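You operate a simulated robot arm through the tools that you are given. There is no shell and no other tool. Be economical: measure what you need, move in short steps, check, and stop when the job is done.

Carry out the task below with a simulated robot arm. There is one attempt and no reset: what you move stays moved.

JOB
Round the red tube's crushed end in the tube press.
Fine: one full stroke, slide home, hands out from under the ram; then stand it on the bench's black peg; leave the lever up and the slide out. Where these are worked on the way, their far stop is far enough and under half their travel is too little: press slide.

It is judged by the outcome, as a careful person would: the job done as asked, and still so three seconds after it is handed in. It fails if anything else is knocked over, pushed out of place, dropped, spilled or broken.

ROBOT AND FRAMES
A 7-joint arm with a two-finger gripper, hanging from a carriage that runs on a rail from [-186.3, -2.4] to [101.7, 1.3] (x, y) and turns from -363 to 325 degrees about z. Base frame: it is fixed where the carriage stands at the start and does not move with it; the origin is on the floor, on the carriage's upright axis, x ahead of it, y to its left, z up; the surface under the hand at the start is at about z = 86. Readings come in cm, degrees, newtons and seconds.
With the tool pointing down near the work surface it reaches from about 10 to 58 cm from the robot's upright axis, wherever it stands. Its first joint turns from -166.0 to 166.0 degrees. Places, roughly: black peg on the tube bench [110, -50, 90]; nest of the press [90, -30, 90]; press slide [90, -30, 90]. Payload 1.37 kg.
The TCP is the grasp point between the finger pads, 1.6 cm short of the fingertips. In the tool frame z runs along the fingers and y along their closing line. The gripper opens to 9.2 cm. The gripper's body begins 7.4 cm behind the TCP.
Orientation is that of the tool frame in the base frame, as [roll, pitch, yaw] about the fixed x, y, z axes, in that order (R = Rz(yaw) Ry(pitch) Rx(roll)). With the fingers straight down and closing along the base's y, the tool's x points along the base's -x, its y along +y and its z along -z.

CONTROLS
- The arm moves only by the tool play_rows. Its argument "rows" is a list of rows, each a list of 2 entries, a list of its own where there are three numbers: the shift along the tool's x, y, z in cm, then the turn, a rotation vector about the tool's x, y, z in degrees. In form: [[[tx, ty, tz], [wx, wy, wz]], ...]. A call has 1 to 12 rows; each row shifts and turns the commanded pose from where the row before left it, along the tool's axes as they then stand. "jaw" is the closure in counts, from 0 (fully open) to 255 (shut), set as the call begins (left out, the last holds). Each row takes 0.2 s and may step no farther than 5 cm and 8.6 degrees from the row before; otherwise, or with a gripper value out of range, the whole call is refused. Where a pose cannot be reached the arm comes as near as it can. A force on the tool above 40 N (or 10 N above the force at the start of the call, whichever is more), or a blocked arm, ends the call early, and 0.2 s more pass. Each finger halts on what it meets, pressing with about 26 N; the grip force reading is that of the motor and also rises with nothing between the fingers. The clock runs only during rows and for 0.2 s after the last one: add rows that do not move to give the fingers time. It gives the time, the measured TCP pose, the force on the tool (base axes), the opening and the grip force at its end, in the units of the frame above (readings bear some noise), with the torque about the TCP (base axes, N m) and any sound that the robot's microphone picked up.
- Cameras (640 x 400 px; columns grow to the right, rows downward): "scene" is now at [25.32, -4.51, 154.29]; the picture's right is [-0.70, -0.71, 0.00], its down [-0.55, 0.54, -0.63] and it looks along [0.45, -0.45, -0.77] (base axes); focal length 288 px, centre (320, 200). "wrist" rides on the gripper at [7.1, 1.9, -11.1] in the tool frame; the picture's right is [-0.26, 0.97, 0.00], its down [-0.78, -0.21, -0.59] and it looks along [-0.57, -0.15, 0.81] (tool axes); focal length 280 px, centre (320, 200).
- get_image(camera): a new picture of that camera. No time passes.
- slide_trunk(by): slides the trunk up (or, below 0, down) by that many cm; the arm and the scene camera ride with it, the base frame stays. It gives what a move gives, with no picture.
- drive_base(legs): drives the robot by 1 to 6 legs, each [ahead, left, turn to the left] in cm, cm and degrees, along the robot's own axes; the way and the turn of a leg run together, so that a leg with both is an arc; at most 150 cm and 180 degrees a leg. The arm and the cameras ride along, it lands a little off, and it stops where it bumps. It keeps to its track: a leg is cut to what the track allows. It gives what a move gives.
- aim_head(pan, tilt): turns the head with the scene camera to pan (to the left, within 155 degrees either way) and tilt (down, from -29 to 69), counted from straight ahead of the robot. It gives what a move gives.
- pixel_to_xyz(camera, pixels): for up to 12 pixels [column, row] of the newest picture of that camera ("zoom" is the newest enlarged one), the place [x, y, z] in the base frame of the surface seen there, good to about 0.2 cm, but the place of the scene camera against the robot may be out by one fixed shift of up to 1.2 cm in any direction. No time passes.
- zoom(camera, box): a new picture of the part [left, top, right, bottom] of that camera's present view, enlarged. No time passes.
- job_done(): hands the job in; it is judged then, once.

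Work in short steps. Measure before you move; look again where a grasp or a placing could have gone wrong, and mend it. You have 80 turns and 48 pictures in all, those below and enlarged ones among them. Open the gripper and draw the arm clear of the work before you hand the job in, unless the task says otherwise; then end with one line.

The tools are called as name(argument=value, ...) on one line, values as JSON. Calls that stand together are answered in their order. play_rows: Moves the arm, as the interface text tells. Its arguments: {"type":"object","properties":{"rows":{"type":"array"},"jaw":{"type":"number"}},"required":["rows"]} The other tools are called the same way: slide_trunk (by) slides the trunk up or down; drive_base (legs) drives the base; aim_head (pan, tilt) turns the head that bears the scene camera; get_image (camera) takes a picture; pixel_to_xyz (camera, pixels) gives the place of the surface under pixels of a picture; zoom (camera, box) takes an enlarged picture of a part of a camera's view; job_done () hands the job in.

At the start:

```text
time: 0.0
ee_pos: [29.63, -21.34, 100.04]
orientation: [-180.0, 0.0, 180.0]
force: [0.1, 0.1, 0.4]
ft_torque: [0.0, 0.02, 0.01]
grip_width: 9.19
finger_force: 0.1
trunk travel left (down, up): [-34.0, 32.0]
robot x, y, heading: [0.45, 0.19, -0.1]
head pan, tilt: [-44.7, 50.6]
```

scene: 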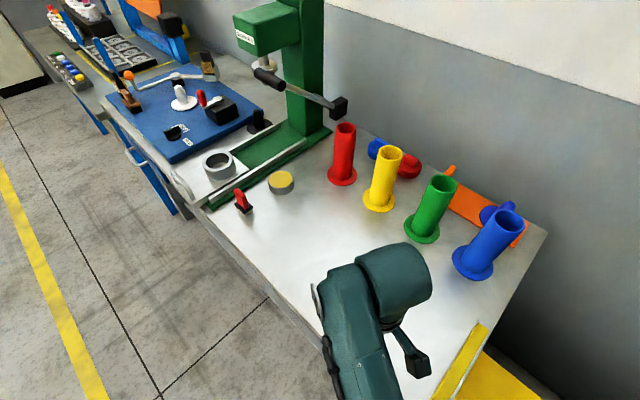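
wrist: 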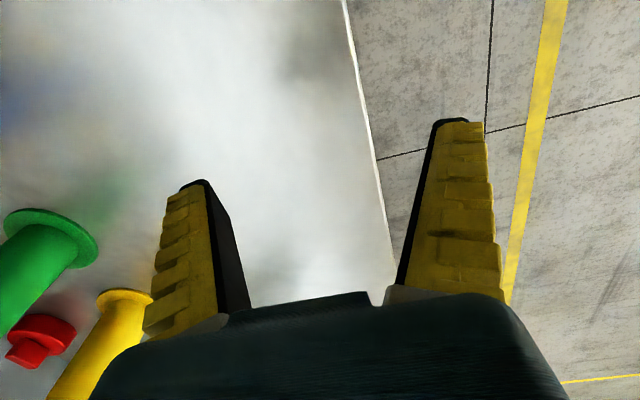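

The scene shows a red tube at (343,150), and the press with nest and slide around (220,165). I zoom on both to measure them.

zoom(camera="scene", box=[180, 0, 400, 220])

pixel_to_xyz(camera="scene", pixels=[[343, 128], [343, 155], [342, 182], [220, 160], [243, 195], [280, 180], [265, 78], [338, 105], [262, 65], [258, 118], [300, 200], [270, 40]])

```text
1.82 times, centred on (290, 110) of scene
```

zoom: 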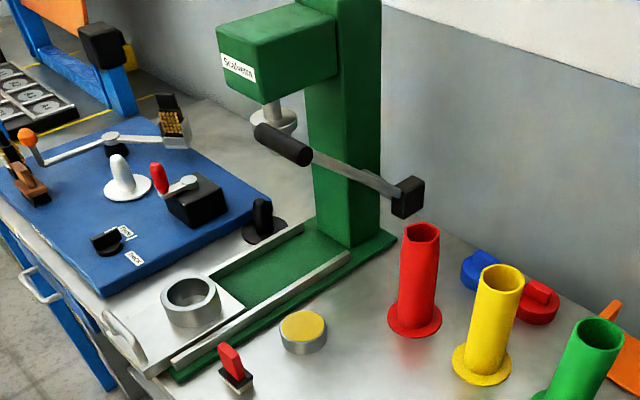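

```text
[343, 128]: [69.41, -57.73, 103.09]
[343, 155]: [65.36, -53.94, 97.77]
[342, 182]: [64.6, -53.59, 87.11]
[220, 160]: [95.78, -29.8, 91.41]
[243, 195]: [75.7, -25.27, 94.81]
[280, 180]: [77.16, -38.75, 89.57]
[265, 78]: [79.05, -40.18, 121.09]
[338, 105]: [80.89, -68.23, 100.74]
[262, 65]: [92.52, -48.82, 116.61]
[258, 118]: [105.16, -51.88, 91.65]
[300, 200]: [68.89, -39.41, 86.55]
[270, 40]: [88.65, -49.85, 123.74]
```

The tray (slide) with its ring nest is out toward the robot, and the ram sits behind it. The lever grip is near (79,-40,121) and the peg near (105,-52). I raise the trunk and drive partway for a closer look.

slide_trunk(by=10)

drive_base(legs=[[35, 0, 0]])

get_image(camera="scene")

```text
time: 1.3
ee_pos: [29.59, -21.47, 110.09]
orientation: [179.9, 0.0, -180.0]
force: [0.0, 0.4, -0.4]
ft_torque: [0.04, 0.02, 0.02]
grip_width: 9.18
finger_force: 0.0
trunk travel left (down, up): [-44.0, 22.0]
robot x, y, heading: [0.27, -0.29, -0.1]
head pan, tilt: [-44.7, 50.6]
```

```text
time: 3.5
ee_pos: [63.63, -20.67, 110.05]
orientation: [-180.0, 0.0, -179.5]
force: [-0.3, -0.7, -0.4]
ft_torque: [-0.02, 0.0, 0.03]
grip_width: 9.2
finger_force: 0.0
trunk travel left (down, up): [-44.0, 22.0]
robot x, y, heading: [34.01, 0.74, 0.7]
head pan, tilt: [-44.7, 50.6]
```

```text
44 pictures are left
```

scene: 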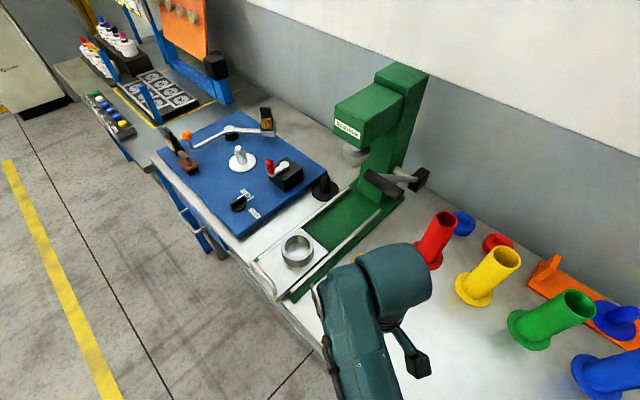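

The press is now clearer, around (300,250) to (420,100). I zoom in and measure the key points.

zoom(camera="scene", box=[230, 60, 470, 310])

pixel_to_xyz(camera="scene", pixels=[[285, 252], [315, 250], [298, 236], [298, 264], [322, 178], [322, 193], [355, 155], [372, 180], [395, 190], [420, 180], [405, 173], [440, 222]])

```text
1.60 times, centred on (350, 185) of scene
```

zoom: 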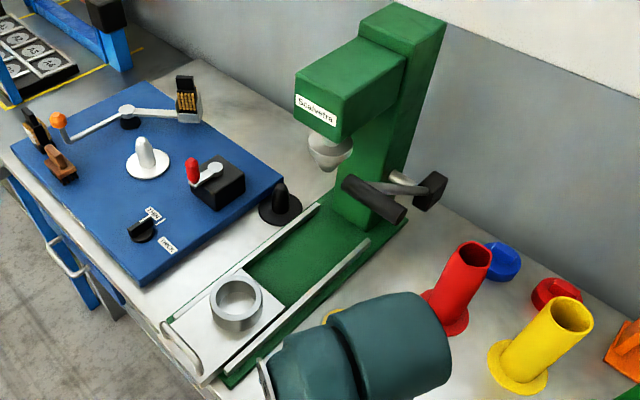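

```text
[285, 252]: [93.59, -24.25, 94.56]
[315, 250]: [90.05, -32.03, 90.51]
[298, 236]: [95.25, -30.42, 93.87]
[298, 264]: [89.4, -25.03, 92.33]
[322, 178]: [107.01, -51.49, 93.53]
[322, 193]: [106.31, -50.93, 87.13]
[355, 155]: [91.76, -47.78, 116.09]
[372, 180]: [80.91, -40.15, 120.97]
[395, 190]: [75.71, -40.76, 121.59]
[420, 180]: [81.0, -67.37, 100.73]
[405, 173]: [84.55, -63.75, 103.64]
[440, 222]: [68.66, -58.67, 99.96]
```

The lever grip runs along x at about z=121 with its pivot near (82,-66,102). I zoom tightly on the red tube and on the nest to compare diameters and find the crushed end.

zoom(camera="scene", box=[400, 190, 530, 320])

pixel_to_xyz(camera="zoom", pixels=[[200, 110], [290, 130], [250, 90], [160, 360]])

zoom(camera="scene", box=[240, 210, 360, 310])

pixel_to_xyz(camera="zoom", pixels=[[320, 200], [320, 160], [320, 130], [320, 240], [360, 200], [400, 200], [240, 210], [300, 120], [110, 260], [160, 330], [60, 240], [180, 370]])

```text
3.08 times, centred on (465, 255) of scene
```

zoom: 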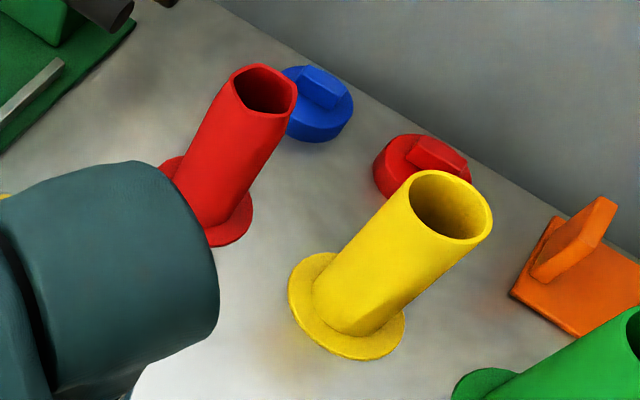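

```text
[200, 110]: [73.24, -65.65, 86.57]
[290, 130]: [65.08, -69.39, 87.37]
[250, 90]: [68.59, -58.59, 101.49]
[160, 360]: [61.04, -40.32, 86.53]
```

```text
4.00 times, centred on (300, 260) of scene
```

zoom: 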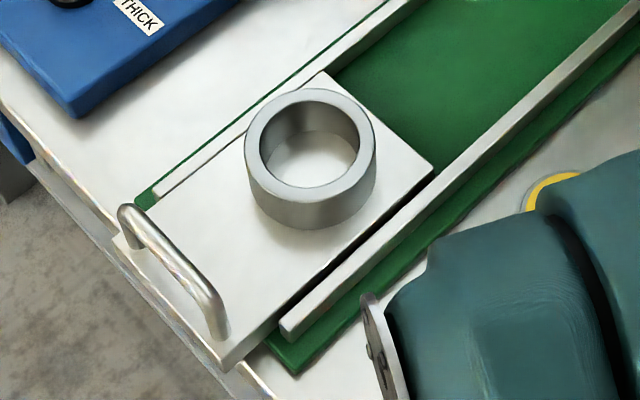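

```text
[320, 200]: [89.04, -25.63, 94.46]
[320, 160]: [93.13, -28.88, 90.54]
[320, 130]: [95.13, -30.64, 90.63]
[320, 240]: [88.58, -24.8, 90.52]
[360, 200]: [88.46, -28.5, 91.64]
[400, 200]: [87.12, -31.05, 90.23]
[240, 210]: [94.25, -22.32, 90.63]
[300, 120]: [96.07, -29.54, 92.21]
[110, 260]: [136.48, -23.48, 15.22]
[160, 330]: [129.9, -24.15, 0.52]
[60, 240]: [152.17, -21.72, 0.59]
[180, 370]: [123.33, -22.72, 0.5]
```

The top end is crushed and the flange is at the bottom. I measure the ring, tray handle, tube and flange edges more finely.

pixel_to_xyz(camera="zoom", pixels=[[252, 140], [264, 145], [354, 155], [370, 150], [310, 93], [310, 192], [310, 183], [125, 212], [170, 260], [215, 310], [295, 325], [160, 195]])

zoom(camera="scene", box=[410, 200, 470, 260])

pixel_to_xyz(camera="zoom", pixels=[[205, 60], [260, 25], [370, 90], [345, 130], [240, 110], [140, 320], [200, 170], [250, 190], [300, 220], [300, 340]])

```text
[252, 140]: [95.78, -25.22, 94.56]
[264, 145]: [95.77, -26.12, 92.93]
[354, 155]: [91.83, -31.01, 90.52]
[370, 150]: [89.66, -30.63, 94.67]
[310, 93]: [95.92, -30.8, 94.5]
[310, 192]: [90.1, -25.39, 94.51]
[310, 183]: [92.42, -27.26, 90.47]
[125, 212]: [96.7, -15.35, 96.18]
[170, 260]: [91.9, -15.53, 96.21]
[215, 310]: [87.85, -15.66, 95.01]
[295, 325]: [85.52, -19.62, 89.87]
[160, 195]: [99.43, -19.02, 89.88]
```

```text
6.67 times, centred on (440, 230) of scene
```

zoom: 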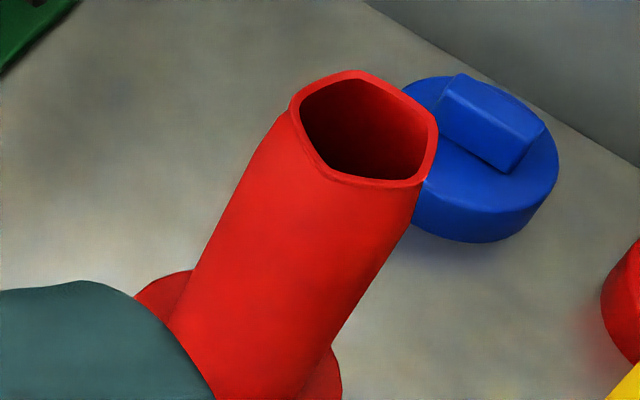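

```text
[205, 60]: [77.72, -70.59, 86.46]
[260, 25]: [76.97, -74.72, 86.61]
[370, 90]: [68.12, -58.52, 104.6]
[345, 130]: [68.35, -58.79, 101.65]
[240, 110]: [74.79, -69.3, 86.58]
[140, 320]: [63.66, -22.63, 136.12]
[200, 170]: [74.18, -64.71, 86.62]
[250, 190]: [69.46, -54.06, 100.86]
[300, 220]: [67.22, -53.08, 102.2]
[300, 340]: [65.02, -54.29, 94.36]
```

The ring centre is about (92.9,-28), its top is at z 94.5 and its floor at 90.5. The tube axis is about (67.5,-56), with the top at z 104.6. I bring the hand square to the side of the carriage, then drive to x≈67 so the arm reaches straight at the tube.

play_rows(rows=[[[4.8, 0, 0], [0, 0, 0]], [[4.8, 0, 0], [0, 0, 0]], [[4.8, -1, 0], [0, 0, 0]], [[4.8, -1, 0], [0, 0, 0]], [[4.8, -1, 0], [0, 0, 0]], [[4.8, -1, 0], [0, 0, 0]]], jaw=0)

drive_base(legs=[[33, 0, 0]])

get_image(camera="wrist")

get_image(camera="scene")

```text
time: 5.0
ee_pos: [35.25, -25.43, 108.61]
orientation: [-179.9, 0.0, -179.5]
force: [0.3, -0.4, -0.1]
ft_torque: [-0.03, -0.01, 0.03]
grip_width: 9.18
finger_force: 0.0
out of reach, approached as far as the arm can: row 1, 2
trunk travel left (down, up): [-44.0, 22.0]
robot x, y, heading: [33.83, 0.18, 0.5]
head pan, tilt: [-44.7, 50.6]
```

```text
time: 7.1
ee_pos: [66.85, -25.06, 108.64]
orientation: [-179.9, 0.0, -179.8]
force: [-0.5, 0.2, 1.5]
ft_torque: [-0.02, -0.01, 0.02]
grip_width: 9.19
finger_force: 0.0
trunk travel left (down, up): [-44.0, 22.0]
robot x, y, heading: [65.41, 1.07, 0.0]
head pan, tilt: [-44.7, 50.6]
```

```text
39 pictures are left
```

wrist: 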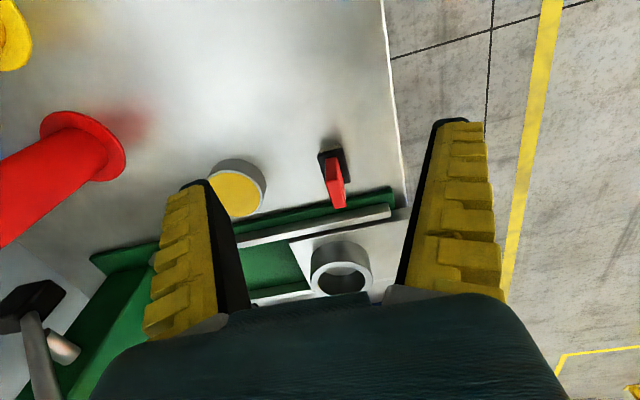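

```text
38 pictures are left
```

scene: 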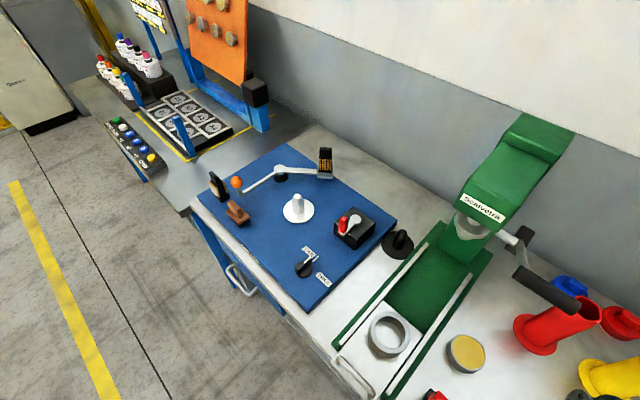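

Both views show the ring and tube flange, so I measure them in both cameras to find the scene camera's shift.

pixel_to_xyz(camera="wrist", pixels=[[82, 113], [44, 130], [125, 160], [110, 180], [60, 170], [20, 195], [10, 160], [315, 268], [372, 268], [342, 243], [342, 285], [335, 175]])

pixel_to_xyz(camera="scene", pixels=[[372, 330], [409, 338], [392, 309], [388, 354], [470, 225], [473, 237], [515, 237], [545, 290], [398, 233], [395, 255], [355, 375], [465, 350]])

```text
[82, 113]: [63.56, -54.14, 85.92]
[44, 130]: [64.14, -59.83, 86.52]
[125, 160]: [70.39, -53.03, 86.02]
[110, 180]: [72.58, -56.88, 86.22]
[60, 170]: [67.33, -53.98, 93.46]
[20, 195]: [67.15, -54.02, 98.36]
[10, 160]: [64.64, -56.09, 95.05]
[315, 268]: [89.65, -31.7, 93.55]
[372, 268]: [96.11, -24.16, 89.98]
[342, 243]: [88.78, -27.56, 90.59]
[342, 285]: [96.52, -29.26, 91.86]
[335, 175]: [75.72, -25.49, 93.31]
```

```text
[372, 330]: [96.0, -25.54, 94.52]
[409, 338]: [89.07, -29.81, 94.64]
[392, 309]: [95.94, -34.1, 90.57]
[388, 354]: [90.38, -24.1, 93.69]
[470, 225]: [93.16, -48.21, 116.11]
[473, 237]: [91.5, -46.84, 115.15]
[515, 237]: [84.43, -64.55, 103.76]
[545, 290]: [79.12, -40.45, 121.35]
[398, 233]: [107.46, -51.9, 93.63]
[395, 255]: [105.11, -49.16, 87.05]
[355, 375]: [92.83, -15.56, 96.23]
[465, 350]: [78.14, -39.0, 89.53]
```

Scene z reads about 0.5 high against the wrist. I zoom the wrist view to measure the flange and ring radii properly.

zoom(camera="wrist", box=[0, 90, 160, 250])

pixel_to_xyz(camera="zoom", pixels=[[300, 55], [340, 55], [400, 75], [440, 100], [480, 150], [495, 200], [480, 230], [450, 245], [200, 100], [190, 120], [300, 200], [100, 300]])

zoom(camera="wrist", box=[290, 220, 390, 300])

pixel_to_xyz(camera="zoom", pixels=[[150, 200], [180, 220], [490, 220], [460, 240], [300, 120], [320, 170], [320, 215], [200, 280], [460, 290], [250, 150], [400, 150], [330, 300]])

```text
2.50 times, centred on (80, 170) of wrist
```

zoom: 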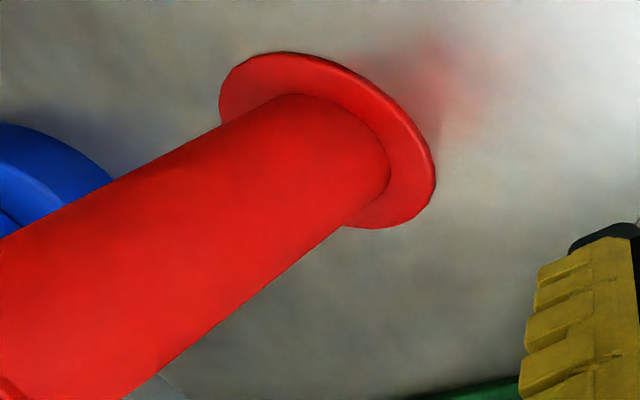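

```text
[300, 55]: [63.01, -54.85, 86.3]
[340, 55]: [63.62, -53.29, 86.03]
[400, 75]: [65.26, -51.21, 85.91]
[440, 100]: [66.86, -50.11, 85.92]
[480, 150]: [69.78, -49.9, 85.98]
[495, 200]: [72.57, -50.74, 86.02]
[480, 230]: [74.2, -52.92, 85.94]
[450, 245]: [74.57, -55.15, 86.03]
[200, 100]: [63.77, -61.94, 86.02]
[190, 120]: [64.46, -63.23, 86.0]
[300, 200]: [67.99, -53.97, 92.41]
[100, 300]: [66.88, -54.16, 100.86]
```

```text
5.00 times, centred on (340, 260) of wrist
```

zoom: 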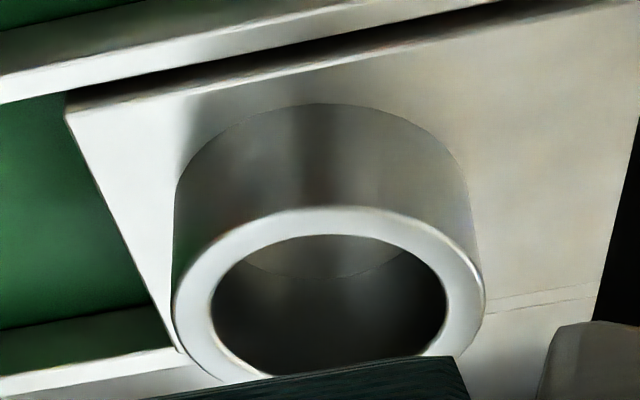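

```text
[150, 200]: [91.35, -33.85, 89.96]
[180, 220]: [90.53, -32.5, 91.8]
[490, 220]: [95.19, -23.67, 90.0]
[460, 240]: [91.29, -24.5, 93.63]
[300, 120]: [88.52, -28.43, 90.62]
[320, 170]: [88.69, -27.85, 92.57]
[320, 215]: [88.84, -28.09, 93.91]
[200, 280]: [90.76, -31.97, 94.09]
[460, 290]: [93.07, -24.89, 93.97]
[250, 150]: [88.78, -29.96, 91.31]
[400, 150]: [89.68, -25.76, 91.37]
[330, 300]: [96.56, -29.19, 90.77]
```

I measure flange edge points on the red just inside its outline, which needs a fresh zoom of the tube.

zoom(camera="wrist", box=[0, 90, 160, 250])

pixel_to_xyz(camera="zoom", pixels=[[290, 57], [240, 72], [226, 95], [350, 72], [390, 98], [420, 140], [432, 170], [425, 195], [400, 218], [360, 224], [100, 195], [160, 355]])

```text
2.50 times, centred on (80, 170) of wrist
```

zoom: 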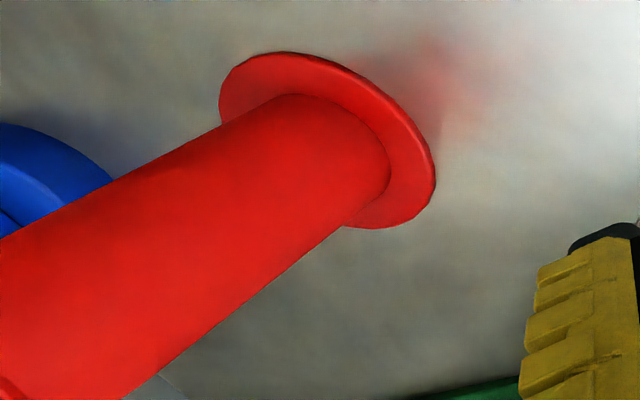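

```text
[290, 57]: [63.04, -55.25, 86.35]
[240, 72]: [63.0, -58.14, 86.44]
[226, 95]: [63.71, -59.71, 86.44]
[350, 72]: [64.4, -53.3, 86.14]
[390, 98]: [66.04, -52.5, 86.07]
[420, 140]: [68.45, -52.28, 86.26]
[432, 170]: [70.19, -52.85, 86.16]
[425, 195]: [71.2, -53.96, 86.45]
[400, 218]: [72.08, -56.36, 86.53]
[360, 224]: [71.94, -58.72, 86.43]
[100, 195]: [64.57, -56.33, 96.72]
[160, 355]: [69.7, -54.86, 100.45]
```

The flange radius comes out near 4.5, while the ring's inner radius looks near 3.4, so how the tube seats matters. I zoom hard on the ram and on the ring in the scene view.

zoom(camera="scene", box=[440, 190, 520, 260])

pixel_to_xyz(camera="zoom", pixels=[[115, 190], [160, 220], [240, 240], [320, 250], [150, 260], [200, 280], [260, 290], [220, 330], [230, 370], [300, 290], [130, 230], [180, 180]])

zoom(camera="scene", box=[355, 295, 425, 365])

pixel_to_xyz(camera="zoom", pixels=[[150, 180], [180, 190], [460, 220], [490, 220], [330, 85], [330, 120], [300, 310], [300, 285], [320, 200], [350, 160], [280, 240], [400, 130]])

```text
5.71 times, centred on (480, 225) of scene
```

zoom: 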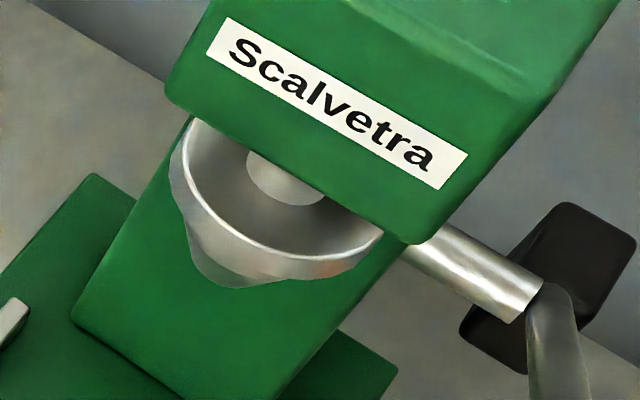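

```text
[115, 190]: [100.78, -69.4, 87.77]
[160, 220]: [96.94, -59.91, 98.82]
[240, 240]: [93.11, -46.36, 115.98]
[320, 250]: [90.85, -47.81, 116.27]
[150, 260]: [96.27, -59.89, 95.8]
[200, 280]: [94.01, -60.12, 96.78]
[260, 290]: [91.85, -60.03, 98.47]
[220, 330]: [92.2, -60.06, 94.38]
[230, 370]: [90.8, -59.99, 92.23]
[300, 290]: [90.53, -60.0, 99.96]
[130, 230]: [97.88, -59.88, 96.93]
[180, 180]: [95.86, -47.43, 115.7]
```

```text
5.71 times, centred on (390, 330) of scene
```

zoom: 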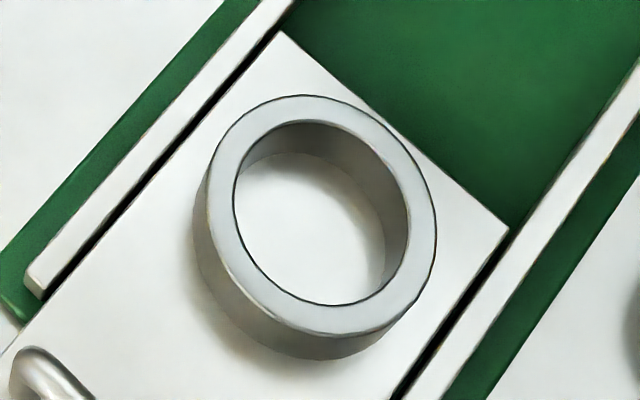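

```text
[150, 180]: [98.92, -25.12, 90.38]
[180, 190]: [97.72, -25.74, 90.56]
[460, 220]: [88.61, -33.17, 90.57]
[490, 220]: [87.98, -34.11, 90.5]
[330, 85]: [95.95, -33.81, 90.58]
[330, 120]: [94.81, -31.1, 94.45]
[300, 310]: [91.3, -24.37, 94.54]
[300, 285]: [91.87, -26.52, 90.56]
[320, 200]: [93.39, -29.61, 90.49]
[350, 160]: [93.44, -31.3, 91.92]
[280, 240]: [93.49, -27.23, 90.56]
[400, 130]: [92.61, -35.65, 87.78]
```

The ram looks like a downward cone, but I need a side-on look at it and at the cone's lower tip. I tilt the hand 30° in place so the wrist camera sees it level.

play_rows(rows=[[[0, 0, 0], [0, -8, 0]], [[0, 0, 0], [0, -8, 0]], [[0, 0, 0], [0, -8, 0]], [[0, 0, 0], [0, -8, 0]], [[0, 0, 0], [0, -6, 0]]])

get_image(camera="wrist")

```text
time: 8.3
ee_pos: [67.76, -25.15, 107.43]
orientation: [-179.7, 38.1, -179.8]
force: [0.8, 0.5, -0.8]
ft_torque: [0.03, 0.0, -0.03]
grip_width: 9.2
finger_force: 0.1
out of reach, approached as far as the arm can: row 3, 4, 5
trunk travel left (down, up): [-44.0, 22.0]
robot x, y, heading: [65.61, 0.73, 0.0]
head pan, tilt: [-44.7, 50.6]
```

```text
32 pictures are left
```

wrist: 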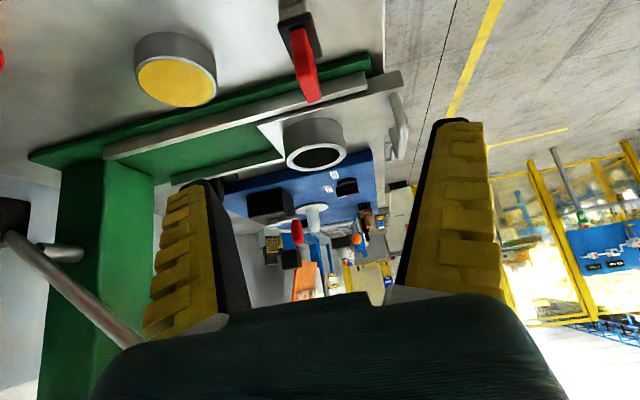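

The ram is hidden behind the left finger. I raise the trunk and yaw the hand left so it moves out to the picture's left edge.

slide_trunk(by=10)

play_rows(rows=[[[0, 0, 0], [-4.9, 0, -6.3]], [[0, 0, 0], [-4.9, 0, -6.3]], [[0, 0, 0], [-4.9, 0, -6.3]]])

get_image(camera="wrist")

```text
time: 9.6
ee_pos: [67.85, -25.17, 117.36]
orientation: [-179.7, 37.9, -179.6]
force: [0.6, 0.0, 0.5]
ft_torque: [0.01, 0.01, 0.01]
grip_width: 9.19
finger_force: 0.1
trunk travel left (down, up): [-54.0, 12.0]
robot x, y, heading: [65.94, 0.68, 0.3]
head pan, tilt: [-44.7, 50.6]
```

```text
time: 10.4
ee_pos: [71.12, -25.78, 112.3]
orientation: [-179.6, 37.9, -155.6]
force: [0.2, 0.3, 0.0]
ft_torque: [-0.01, 0.0, 0.0]
grip_width: 9.19
finger_force: 0.1
out of reach, approached as far as the arm can: row 1, 2, 3
trunk travel left (down, up): [-54.0, 12.0]
robot x, y, heading: [65.62, 0.45, -0.0]
head pan, tilt: [-44.7, 50.6]
```

```text
31 pictures are left
```

wrist: 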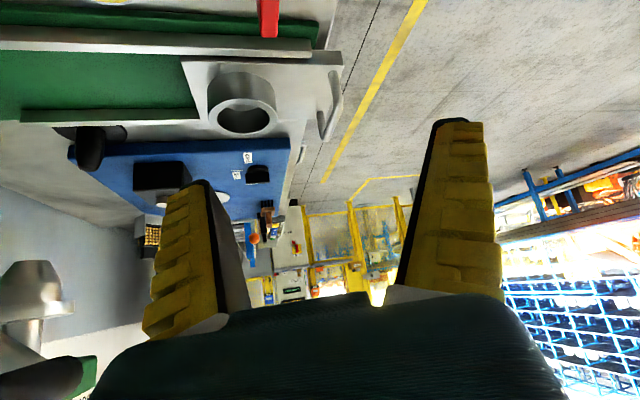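

The ram now shows at the lower left, at (30,300), upside down with its narrow cone end toward the top. I zoom there and measure it.

zoom(camera="wrist", box=[0, 240, 120, 360])

pixel_to_xyz(camera="zoom", pixels=[[160, 80], [185, 100], [100, 80], [30, 120], [60, 120], [160, 140], [190, 150], [40, 200], [150, 210], [230, 220], [80, 290], [120, 290]])

```text
3.33 times, centred on (60, 300) of wrist
```

zoom: 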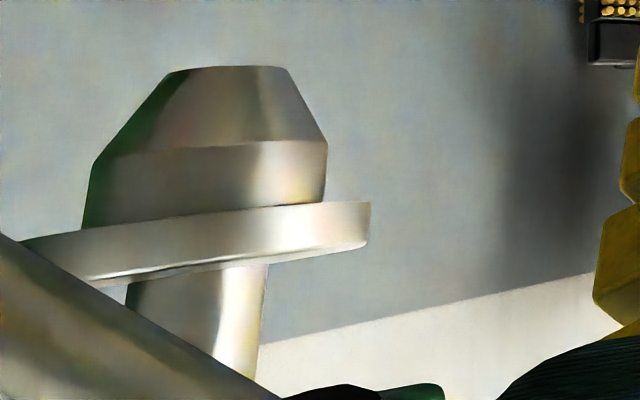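

```text
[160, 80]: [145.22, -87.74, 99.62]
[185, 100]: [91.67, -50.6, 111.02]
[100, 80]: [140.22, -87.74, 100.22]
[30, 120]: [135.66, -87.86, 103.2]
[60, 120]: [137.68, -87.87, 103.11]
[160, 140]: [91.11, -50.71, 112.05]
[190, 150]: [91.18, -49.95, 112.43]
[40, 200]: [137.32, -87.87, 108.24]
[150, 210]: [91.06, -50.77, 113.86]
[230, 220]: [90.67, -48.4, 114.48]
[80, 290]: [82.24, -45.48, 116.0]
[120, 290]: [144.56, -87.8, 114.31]
```

The ram is a tapered mandrel with its tip at about z 110.3, so the crushed end goes up. A tube standing on the nest floor at z 90 clears it. The wide red disc is probably a stand like the black peg's base, which the lift will show. I straighten the hand and lower the trunk back.

play_rows(rows=[[[0, 0, 0], [4.9, 0, 6.3]], [[0, 0, 0], [4.9, 0, 6.3]], [[0, 0, 0], [4.9, 0, 6.3]], [[0, 0, 0], [0, 8, 0]], [[0, 0, 0], [0, 8, 0]], [[0, 0, 0], [0, 8, 0]], [[0, 0, 0], [0, 8, 0]], [[0, 0, 0], [0, 6, 0]]])

slide_trunk(by=-8)

```text
time: 12.2
ee_pos: [71.03, -25.6, 112.41]
orientation: [-179.9, -0.3, 180.0]
force: [-0.4, -0.5, -0.1]
ft_torque: [-0.01, 0.0, 0.02]
grip_width: 9.17
finger_force: 0.1
trunk travel left (down, up): [-54.0, 12.0]
robot x, y, heading: [65.93, 0.63, 0.1]
head pan, tilt: [-44.7, 50.6]
```

```text
time: 13.4
ee_pos: [71.07, -25.73, 104.67]
orientation: [-179.8, 0.0, -179.9]
force: [-0.4, -0.5, -0.7]
ft_torque: [0.04, 0.0, 0.0]
grip_width: 9.19
finger_force: 0.0
trunk travel left (down, up): [-46.0, 20.0]
robot x, y, heading: [65.38, 1.2, 0.2]
head pan, tilt: [-44.7, 50.6]
```

The hand is upright at (71,-25.7,104.7). I rise to z 110, shift to x 67.4, and then go over the tube in steps.

play_rows(rows=[[[1.8, 0, -3], [0, 0, 0]], [[1.9, 0, -2.5], [0, 0, 0]], [[0, -5, 0], [0, 0, 0]], [[0, -5, 0], [0, 0, 0]], [[0, -5, 0], [0, 0, 0]], [[0, -5, 0], [0, 0, 0]], [[0, 0, 0], [0, 0, 0]]], jaw=0)

get_image(camera="wrist")

```text
time: 15.0
ee_pos: [67.6, -45.57, 110.15]
orientation: [-179.8, 0.0, -179.9]
force: [-0.3, 0.2, 1.1]
ft_torque: [0.01, -0.04, -0.03]
grip_width: 9.2
finger_force: 0.0
trunk travel left (down, up): [-46.0, 20.0]
robot x, y, heading: [65.6, 0.92, 0.4]
head pan, tilt: [-44.7, 50.6]
```

```text
29 pictures are left
```

wrist: 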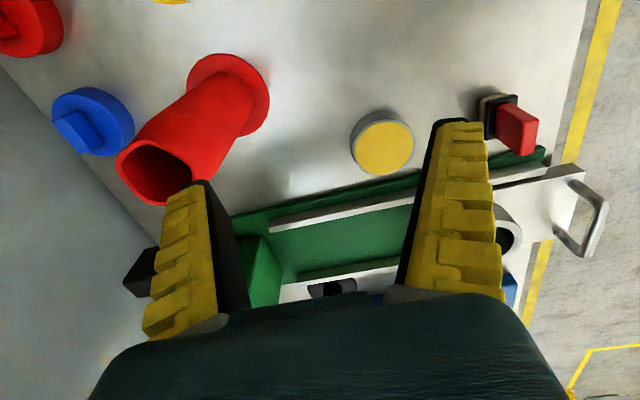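

I measure the tube rim and sides in this wrist view.

pixel_to_xyz(camera="wrist", pixels=[[122, 165], [133, 148], [150, 145], [180, 157], [190, 175], [175, 202], [150, 200], [160, 170], [200, 80], [262, 100], [250, 128], [205, 140]])

zoom(camera="wrist", box=[100, 40, 290, 220])

pixel_to_xyz(camera="zoom", pixels=[[100, 240], [160, 190], [280, 180], [280, 250], [200, 350], [60, 290], [230, 120], [340, 230], [290, 200]])

```text
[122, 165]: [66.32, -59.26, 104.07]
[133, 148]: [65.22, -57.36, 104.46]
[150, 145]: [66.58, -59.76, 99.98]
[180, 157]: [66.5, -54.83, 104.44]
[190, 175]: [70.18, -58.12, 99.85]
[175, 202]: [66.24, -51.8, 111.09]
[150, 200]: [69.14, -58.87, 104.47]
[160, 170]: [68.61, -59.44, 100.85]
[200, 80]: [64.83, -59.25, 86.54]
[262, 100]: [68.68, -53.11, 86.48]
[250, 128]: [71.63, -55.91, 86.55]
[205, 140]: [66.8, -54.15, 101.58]
```

```text
2.22 times, centred on (195, 130) of wrist
```

zoom: 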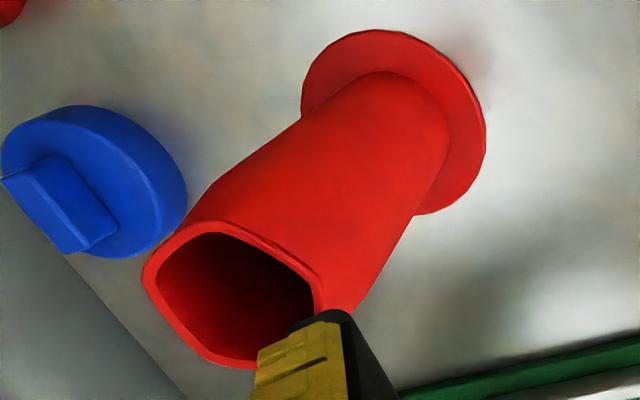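

```text
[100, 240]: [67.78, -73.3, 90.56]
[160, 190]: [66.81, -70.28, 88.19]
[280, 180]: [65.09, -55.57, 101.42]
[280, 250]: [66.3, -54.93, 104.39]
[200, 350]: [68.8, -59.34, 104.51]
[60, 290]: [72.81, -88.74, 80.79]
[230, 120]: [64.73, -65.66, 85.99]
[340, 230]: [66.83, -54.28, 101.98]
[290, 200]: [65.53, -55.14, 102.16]
```

The rim centre is about (67.6,-56.9) with its top at z 104.4. I move over it and lower to TCP z ≈ 99.

play_rows(rows=[[[0, -4, 0], [0, 0, 0]], [[0, -4, 0], [0, 0, 0]], [[0, -3.3, 0], [0, 0, 0]], [[0, 0, 0], [0, 0, 0]]])

get_image(camera="wrist")

```text
time: 16.0
ee_pos: [67.44, -56.87, 110.28]
orientation: [-179.9, 0.0, -179.9]
force: [0.4, -0.1, 0.7]
ft_torque: [-0.01, 0.02, 0.0]
grip_width: 9.19
finger_force: 0.0
trunk travel left (down, up): [-46.0, 20.0]
robot x, y, heading: [66.09, 0.81, 0.1]
head pan, tilt: [-44.7, 50.6]
```

```text
27 pictures are left
```

wrist: 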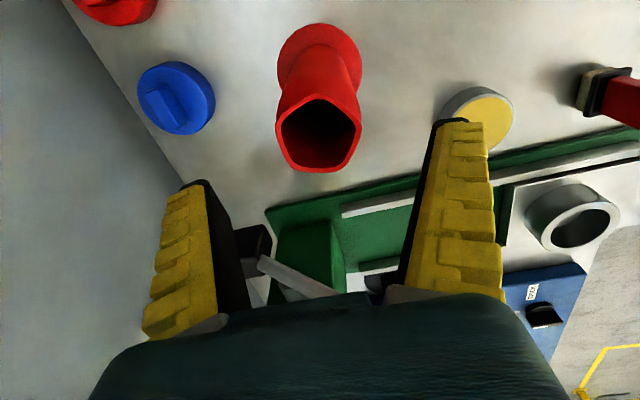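

The tube lies between the finger lines, with its rim at (318,135). I descend to z ≈ 99, then close.

play_rows(rows=[[[0, 0, 4], [0, 0, 0]], [[0, 0, 4], [0, 0, 0]], [[0, 0, 3.2], [0, 0, 0]], [[0, 0, 0], [0, 0, 0]]])

play_rows(rows=[[[0, 0, 0], [0, 0, 0]], [[0, 0, 0], [0, 0, 0]], [[0, 0, 0], [0, 0, 0]], [[0, 0, 0], [0, 0, 0]]], jaw=255)

```text
time: 17.0
ee_pos: [67.49, -57.18, 99.45]
orientation: [-179.5, 0.0, -179.9]
force: [-1.4, -0.8, 11.8]
ft_torque: [0.03, 0.01, 0.08]
grip_width: 9.25
finger_force: 3.1
trunk travel left (down, up): [-46.0, 20.0]
robot x, y, heading: [65.99, 0.8, 0.3]
head pan, tilt: [-44.7, 50.6]
```

```text
time: 18.0
ee_pos: [67.28, -56.97, 99.23]
orientation: [-179.6, -0.1, -179.9]
force: [-0.7, -0.4, 16.1]
ft_torque: [0.11, -0.12, 0.08]
grip_width: 6.47
finger_force: 25.8
trunk travel left (down, up): [-46.0, 20.0]
robot x, y, heading: [65.99, 1.09, 0.2]
head pan, tilt: [-44.7, 50.6]
```

The upward force of 16 N and width of 6.47 cm are both more than expected, so I look before lifting.

get_image(camera="wrist")

get_image(camera="scene")

```text
26 pictures are left
```

wrist: 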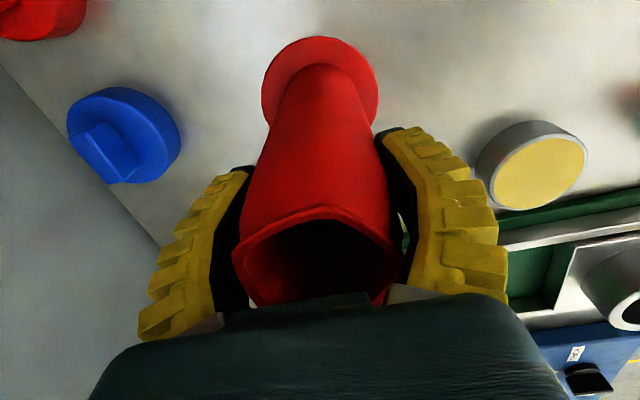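

```text
25 pictures are left
```

scene: 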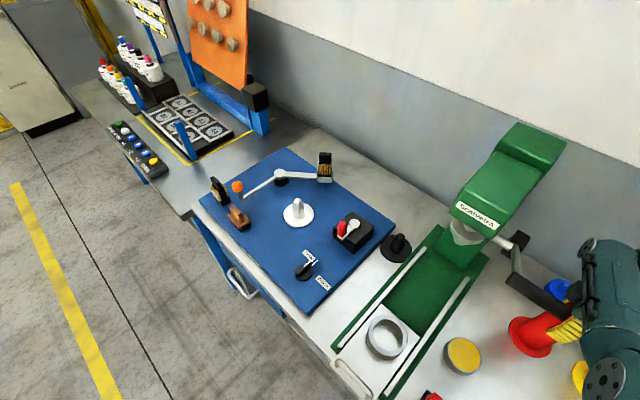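

Force was already up before closing, so the rim was wedged near the finger roots and I'm too deep. I open, rise 2 cm, and check that the force vanishes.

play_rows(rows=[[[0, 0, 0], [0, 0, 0]], [[0, 0, 0], [0, 0, 0]], [[0, 0, -1], [0, 0, 0]], [[0, 0, -1], [0, 0, 0]], [[0, 0, 0], [0, 0, 0]]], jaw=0)

play_rows(rows=[[[0, 0, 0], [0, 0, 0]], [[0, 0, 0], [0, 0, 0]], [[0, 0, 0], [0, 0, 0]], [[0, 0, 0], [0, 0, 0]]], jaw=255)

get_image(camera="wrist")

```text
time: 19.2
ee_pos: [67.45, -56.96, 100.9]
orientation: [-179.9, 0.0, -179.9]
force: [-0.4, 0.2, 0.3]
ft_torque: [0.02, 0.03, 0.05]
grip_width: 9.18
finger_force: 0.2
trunk travel left (down, up): [-46.0, 20.0]
robot x, y, heading: [66.01, 0.78, 0.3]
head pan, tilt: [-44.7, 50.6]
```

```text
time: 20.2
ee_pos: [67.23, -57.04, 100.93]
orientation: [-179.8, 0.0, -179.9]
force: [-0.2, 0.3, 1.0]
ft_torque: [0.09, 0.02, 0.02]
grip_width: 5.82
finger_force: 26.0
trunk travel left (down, up): [-46.0, 20.0]
robot x, y, heading: [65.88, 0.71, 0.2]
head pan, tilt: [-44.7, 50.6]
```

```text
24 pictures are left
```

wrist: 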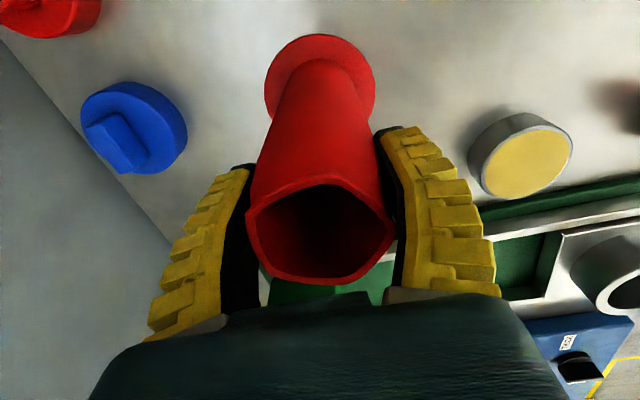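

The grip is clean now, at 5.82 cm with no side force. I lift 2.5 cm and look whether the disc comes along.

play_rows(rows=[[[0, 0, -1], [0, 0, 0]], [[0, 0, -1.5], [0, 0, 0]], [[0, 0, 0], [0, 0, 0]]])

zoom(camera="wrist", box=[200, 0, 440, 240])

```text
time: 21.0
ee_pos: [67.6, -57.12, 103.51]
orientation: [-179.9, 0.0, -179.8]
force: [0.0, -0.4, -0.7]
ft_torque: [0.0, 0.03, 0.01]
grip_width: 5.83
finger_force: 25.9
trunk travel left (down, up): [-46.0, 20.0]
robot x, y, heading: [66.01, 0.72, 0.2]
head pan, tilt: [-44.7, 50.6]
```

```text
1.67 times, centred on (320, 120) of wrist
```

zoom: 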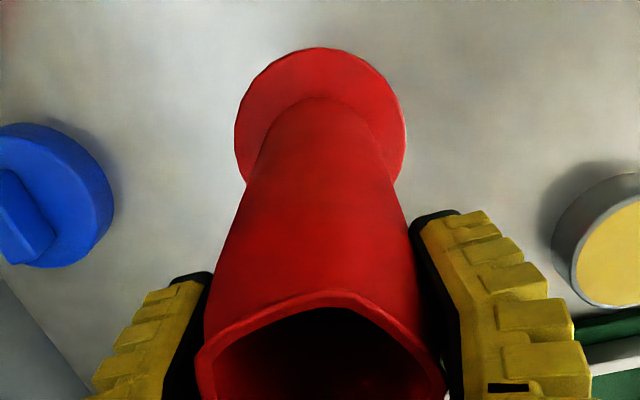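

The disc seems to stay below. I measure its z and the tube's wall to confirm, while lifting further.

play_rows(rows=[[[0, 0, -3], [0, 0, 0]], [[0, 0, -3], [0, 0, 0]], [[0, 0, -4], [0, 0, 0]], [[0, 0, 0], [0, 0, 0]]])

get_image(camera="wrist")

pixel_to_xyz(camera="wrist", pixels=[[320, 20], [320, 40], [320, 60], [320, 80], [320, 100], [320, 130], [320, 160], [260, 220], [390, 230], [320, 185]])

```text
time: 22.0
ee_pos: [67.56, -57.19, 113.53]
orientation: [-179.8, 0.0, 180.0]
force: [-0.1, 0.1, -1.5]
ft_torque: [0.0, 0.01, -0.01]
grip_width: 5.8
finger_force: 25.7
trunk travel left (down, up): [-46.0, 20.0]
robot x, y, heading: [65.43, 0.64, 0.3]
head pan, tilt: [-44.7, 50.6]
```

```text
22 pictures are left
```

wrist: 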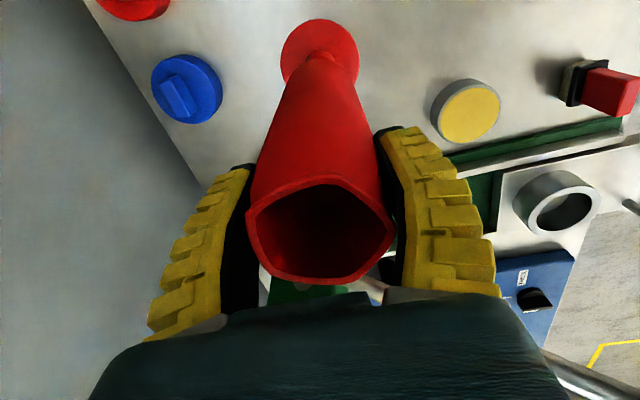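

```text
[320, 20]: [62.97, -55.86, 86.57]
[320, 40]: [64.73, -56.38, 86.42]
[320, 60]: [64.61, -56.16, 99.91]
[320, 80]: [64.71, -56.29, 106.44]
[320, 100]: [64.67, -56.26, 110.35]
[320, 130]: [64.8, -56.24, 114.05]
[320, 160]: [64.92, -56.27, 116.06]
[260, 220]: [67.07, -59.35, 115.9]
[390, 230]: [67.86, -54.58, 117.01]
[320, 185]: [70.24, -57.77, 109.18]
```

Confirmed: the disc and a red peg stay on the bench, and the plain tube is lifted with its bottom at about z 99. I retract along +y to y ≈ -27, clear of the lever, then drive to the press.

play_rows(rows=[[[0, 5, 0], [0, 0, 0]], [[0, 5, 0], [0, 0, 0]], [[0, 5, 0], [0, 0, 0]], [[0, 5, 0], [0, 0, 0]], [[0, 5, 0], [0, 0, 0]], [[0, 5, 0], [0, 0, 0]], [[0, 0, 0], [0, 0, 0]]])

drive_base(legs=[[25, 0, 0]])

get_image(camera="wrist")

```text
time: 23.6
ee_pos: [67.47, -27.62, 110.67]
orientation: [-179.5, 0.1, -179.8]
force: [-0.5, -0.5, 0.0]
ft_torque: [0.0, 0.02, 0.0]
grip_width: 5.79
finger_force: 25.9
out of reach, approached as far as the arm can: row 5, 6
trunk travel left (down, up): [-46.0, 20.0]
robot x, y, heading: [65.62, 1.01, 0.3]
head pan, tilt: [-44.7, 50.6]
```

```text
time: 25.4
ee_pos: [92.65, -27.49, 110.58]
orientation: [-179.6, 0.0, 179.9]
force: [-0.1, -0.2, 0.2]
ft_torque: [0.03, 0.01, -0.01]
grip_width: 5.79
finger_force: 25.8
trunk travel left (down, up): [-46.0, 20.0]
robot x, y, heading: [90.82, 1.17, -0.1]
head pan, tilt: [-44.7, 50.6]
```

```text
21 pictures are left
```

wrist: 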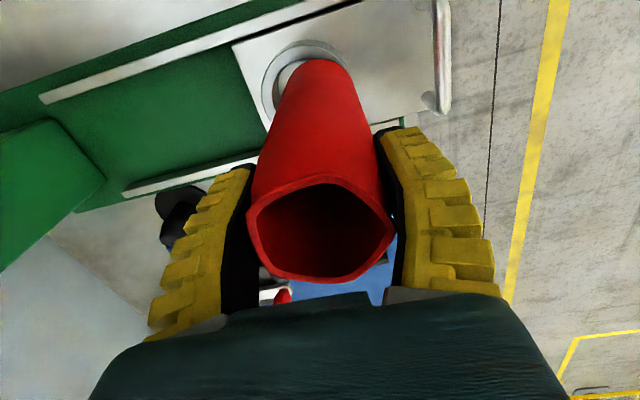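

The tube hangs over the ring at (305,75). I zoom there and measure the ring's rim and the tube's position.

zoom(camera="wrist", box=[240, 20, 380, 140])

pixel_to_xyz(camera="zoom", pixels=[[105, 280], [108, 220], [130, 160], [180, 115], [240, 92], [300, 88], [360, 92], [430, 110], [475, 150], [130, 260], [300, 108], [150, 200]])

pixel_to_xyz(camera="wrist", pixels=[[290, 90], [320, 80], [345, 90], [320, 120], [285, 120], [358, 120], [320, 150]])

```text
3.33 times, centred on (310, 80) of wrist
```

zoom: 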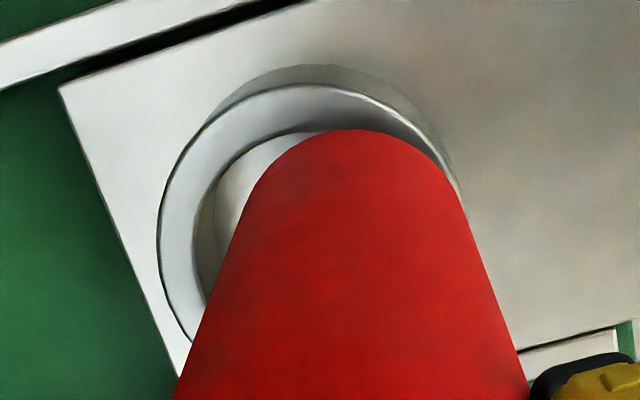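

```text
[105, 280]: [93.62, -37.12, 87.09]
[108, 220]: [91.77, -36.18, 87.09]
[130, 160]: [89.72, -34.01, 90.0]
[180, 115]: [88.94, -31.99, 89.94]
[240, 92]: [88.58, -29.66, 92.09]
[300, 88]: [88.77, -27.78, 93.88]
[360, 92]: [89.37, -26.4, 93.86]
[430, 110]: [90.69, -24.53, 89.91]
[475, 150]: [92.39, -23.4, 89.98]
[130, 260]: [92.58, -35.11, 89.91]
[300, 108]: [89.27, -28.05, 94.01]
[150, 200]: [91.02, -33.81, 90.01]
```

```text
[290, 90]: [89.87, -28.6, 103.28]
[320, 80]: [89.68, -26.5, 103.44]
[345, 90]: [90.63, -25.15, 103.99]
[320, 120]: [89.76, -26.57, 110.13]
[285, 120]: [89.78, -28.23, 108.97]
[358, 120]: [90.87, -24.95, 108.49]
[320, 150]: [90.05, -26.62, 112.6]
```

I take more points on the rim band itself.

pixel_to_xyz(camera="zoom", pixels=[[165, 240], [185, 240], [180, 290], [180, 180], [205, 140], [225, 155], [250, 105], [250, 130], [330, 92], [380, 105], [185, 310], [400, 115]])

```text
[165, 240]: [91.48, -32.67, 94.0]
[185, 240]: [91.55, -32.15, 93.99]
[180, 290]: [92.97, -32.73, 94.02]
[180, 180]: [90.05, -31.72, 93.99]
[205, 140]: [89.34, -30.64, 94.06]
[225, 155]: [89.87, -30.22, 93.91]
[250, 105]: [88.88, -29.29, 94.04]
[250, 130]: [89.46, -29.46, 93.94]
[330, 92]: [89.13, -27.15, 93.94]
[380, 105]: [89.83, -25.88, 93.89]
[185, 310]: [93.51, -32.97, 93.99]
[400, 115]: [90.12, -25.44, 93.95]
```

The ring centre is (93.3,-28.45) with an inner radius of about 3.5, and the tube is centred on the TCP with r≈2.9. I shift +0.65 in x and -0.95 in y, then lower into the ring.

play_rows(rows=[[[-0.65, -0.95, 0], [0, 0, 0]], [[0, 0, 0], [0, 0, 0]]])

zoom(camera="wrist", box=[240, 20, 380, 140])

```text
time: 26.0
ee_pos: [93.24, -28.34, 110.5]
orientation: [-179.6, 0.0, 179.9]
force: [0.0, 0.4, 0.3]
ft_torque: [0.03, -0.01, 0.0]
grip_width: 5.79
finger_force: 25.4
trunk travel left (down, up): [-46.0, 20.0]
robot x, y, heading: [91.05, 1.18, -0.2]
head pan, tilt: [-44.7, 50.6]
```

```text
3.33 times, centred on (310, 80) of wrist
```

zoom: 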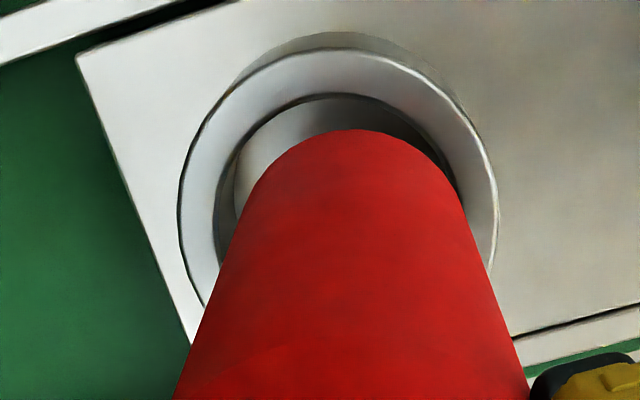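

The tube bottom (col 352) sits about 0.35 cm toward +y of the ring centre (col 338). I correct that and lower 4 cm into the ring.

play_rows(rows=[[[0, -0.35, 0], [0, 0, 0]], [[0, 0, 1.5], [0, 0, 0]], [[0, 0, 1.5], [0, 0, 0]], [[0, 0, 1], [0, 0, 0]], [[0, 0, 0], [0, 0, 0]]])

zoom(camera="wrist", box=[240, 20, 380, 140])

```text
time: 27.2
ee_pos: [93.29, -28.73, 106.7]
orientation: [-179.6, 0.0, 179.8]
force: [-0.9, 0.3, -0.6]
ft_torque: [0.03, 0.0, -0.02]
grip_width: 5.79
finger_force: 26.0
trunk travel left (down, up): [-46.0, 20.0]
robot x, y, heading: [91.34, 1.46, 0.1]
head pan, tilt: [-44.7, 50.6]
```

```text
3.33 times, centred on (310, 80) of wrist
```

zoom: 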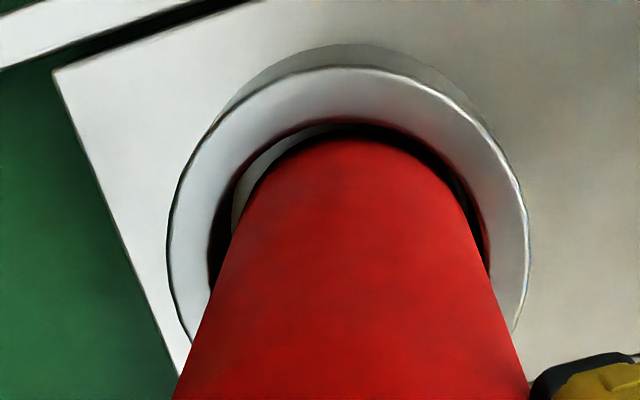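

The tube is inside the ring with clearance all round. I lower the last 2 cm gently to the floor.

play_rows(rows=[[[0, 0, 1], [0, 0, 0]], [[0, 0, 0.7], [0, 0, 0]], [[0, 0, 0.3], [0, 0, 0]], [[0, 0, 0.3], [0, 0, 0]], [[0, 0, 0], [0, 0, 0]]])

```text
time: 28.4
ee_pos: [93.37, -29.07, 104.51]
orientation: [-179.4, -0.2, 179.8]
force: [-4.9, 2.3, 22.5]
ft_torque: [0.18, 0.1, 0.04]
grip_width: 5.82
finger_force: 26.0
trunk travel left (down, up): [-46.0, 20.0]
robot x, y, heading: [91.17, 1.55, -0.3]
head pan, tilt: [-44.7, 50.6]
```

The tube is seated, with contact at TCP z 104.5 as predicted. I open and rise, using the trunk for height.

play_rows(rows=[[[0, 0, -0.3], [0, 0, 0]], [[0, 0, 0], [0, 0, 0]], [[0, 0, 0], [0, 0, 0]], [[0, 0, -2], [0, 0, 0]], [[0, 0, -2], [0, 0, 0]], [[0, 0, 0], [0, 0, 0]]], jaw=0)

slide_trunk(by=8)

get_image(camera="wrist")

```text
time: 29.8
ee_pos: [93.14, -28.84, 108.72]
orientation: [-179.6, 0.1, 179.9]
force: [-0.5, -0.4, -0.5]
ft_torque: [0.01, 0.02, -0.02]
grip_width: 9.19
finger_force: 0.0
trunk travel left (down, up): [-46.0, 20.0]
robot x, y, heading: [91.44, 0.65, -0.3]
head pan, tilt: [-44.7, 50.6]
```

```text
time: 31.0
ee_pos: [93.3, -28.84, 116.79]
orientation: [-179.6, -0.1, 180.0]
force: [-0.5, -1.0, -0.6]
ft_torque: [0.0, 0.0, 0.01]
grip_width: 9.19
finger_force: 0.0
trunk travel left (down, up): [-54.0, 12.0]
robot x, y, heading: [91.19, 1.05, -0.0]
head pan, tilt: [-44.7, 50.6]
```

```text
17 pictures are left
```

wrist: 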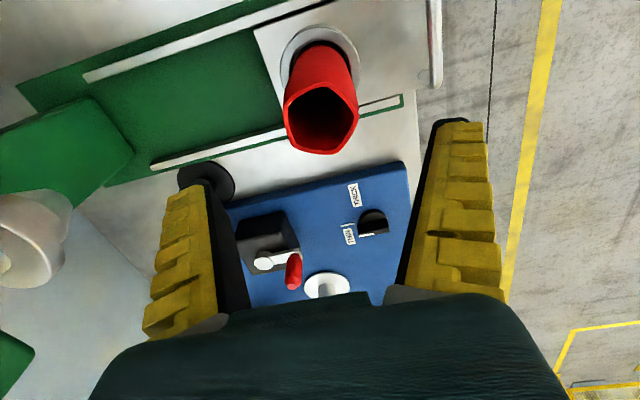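

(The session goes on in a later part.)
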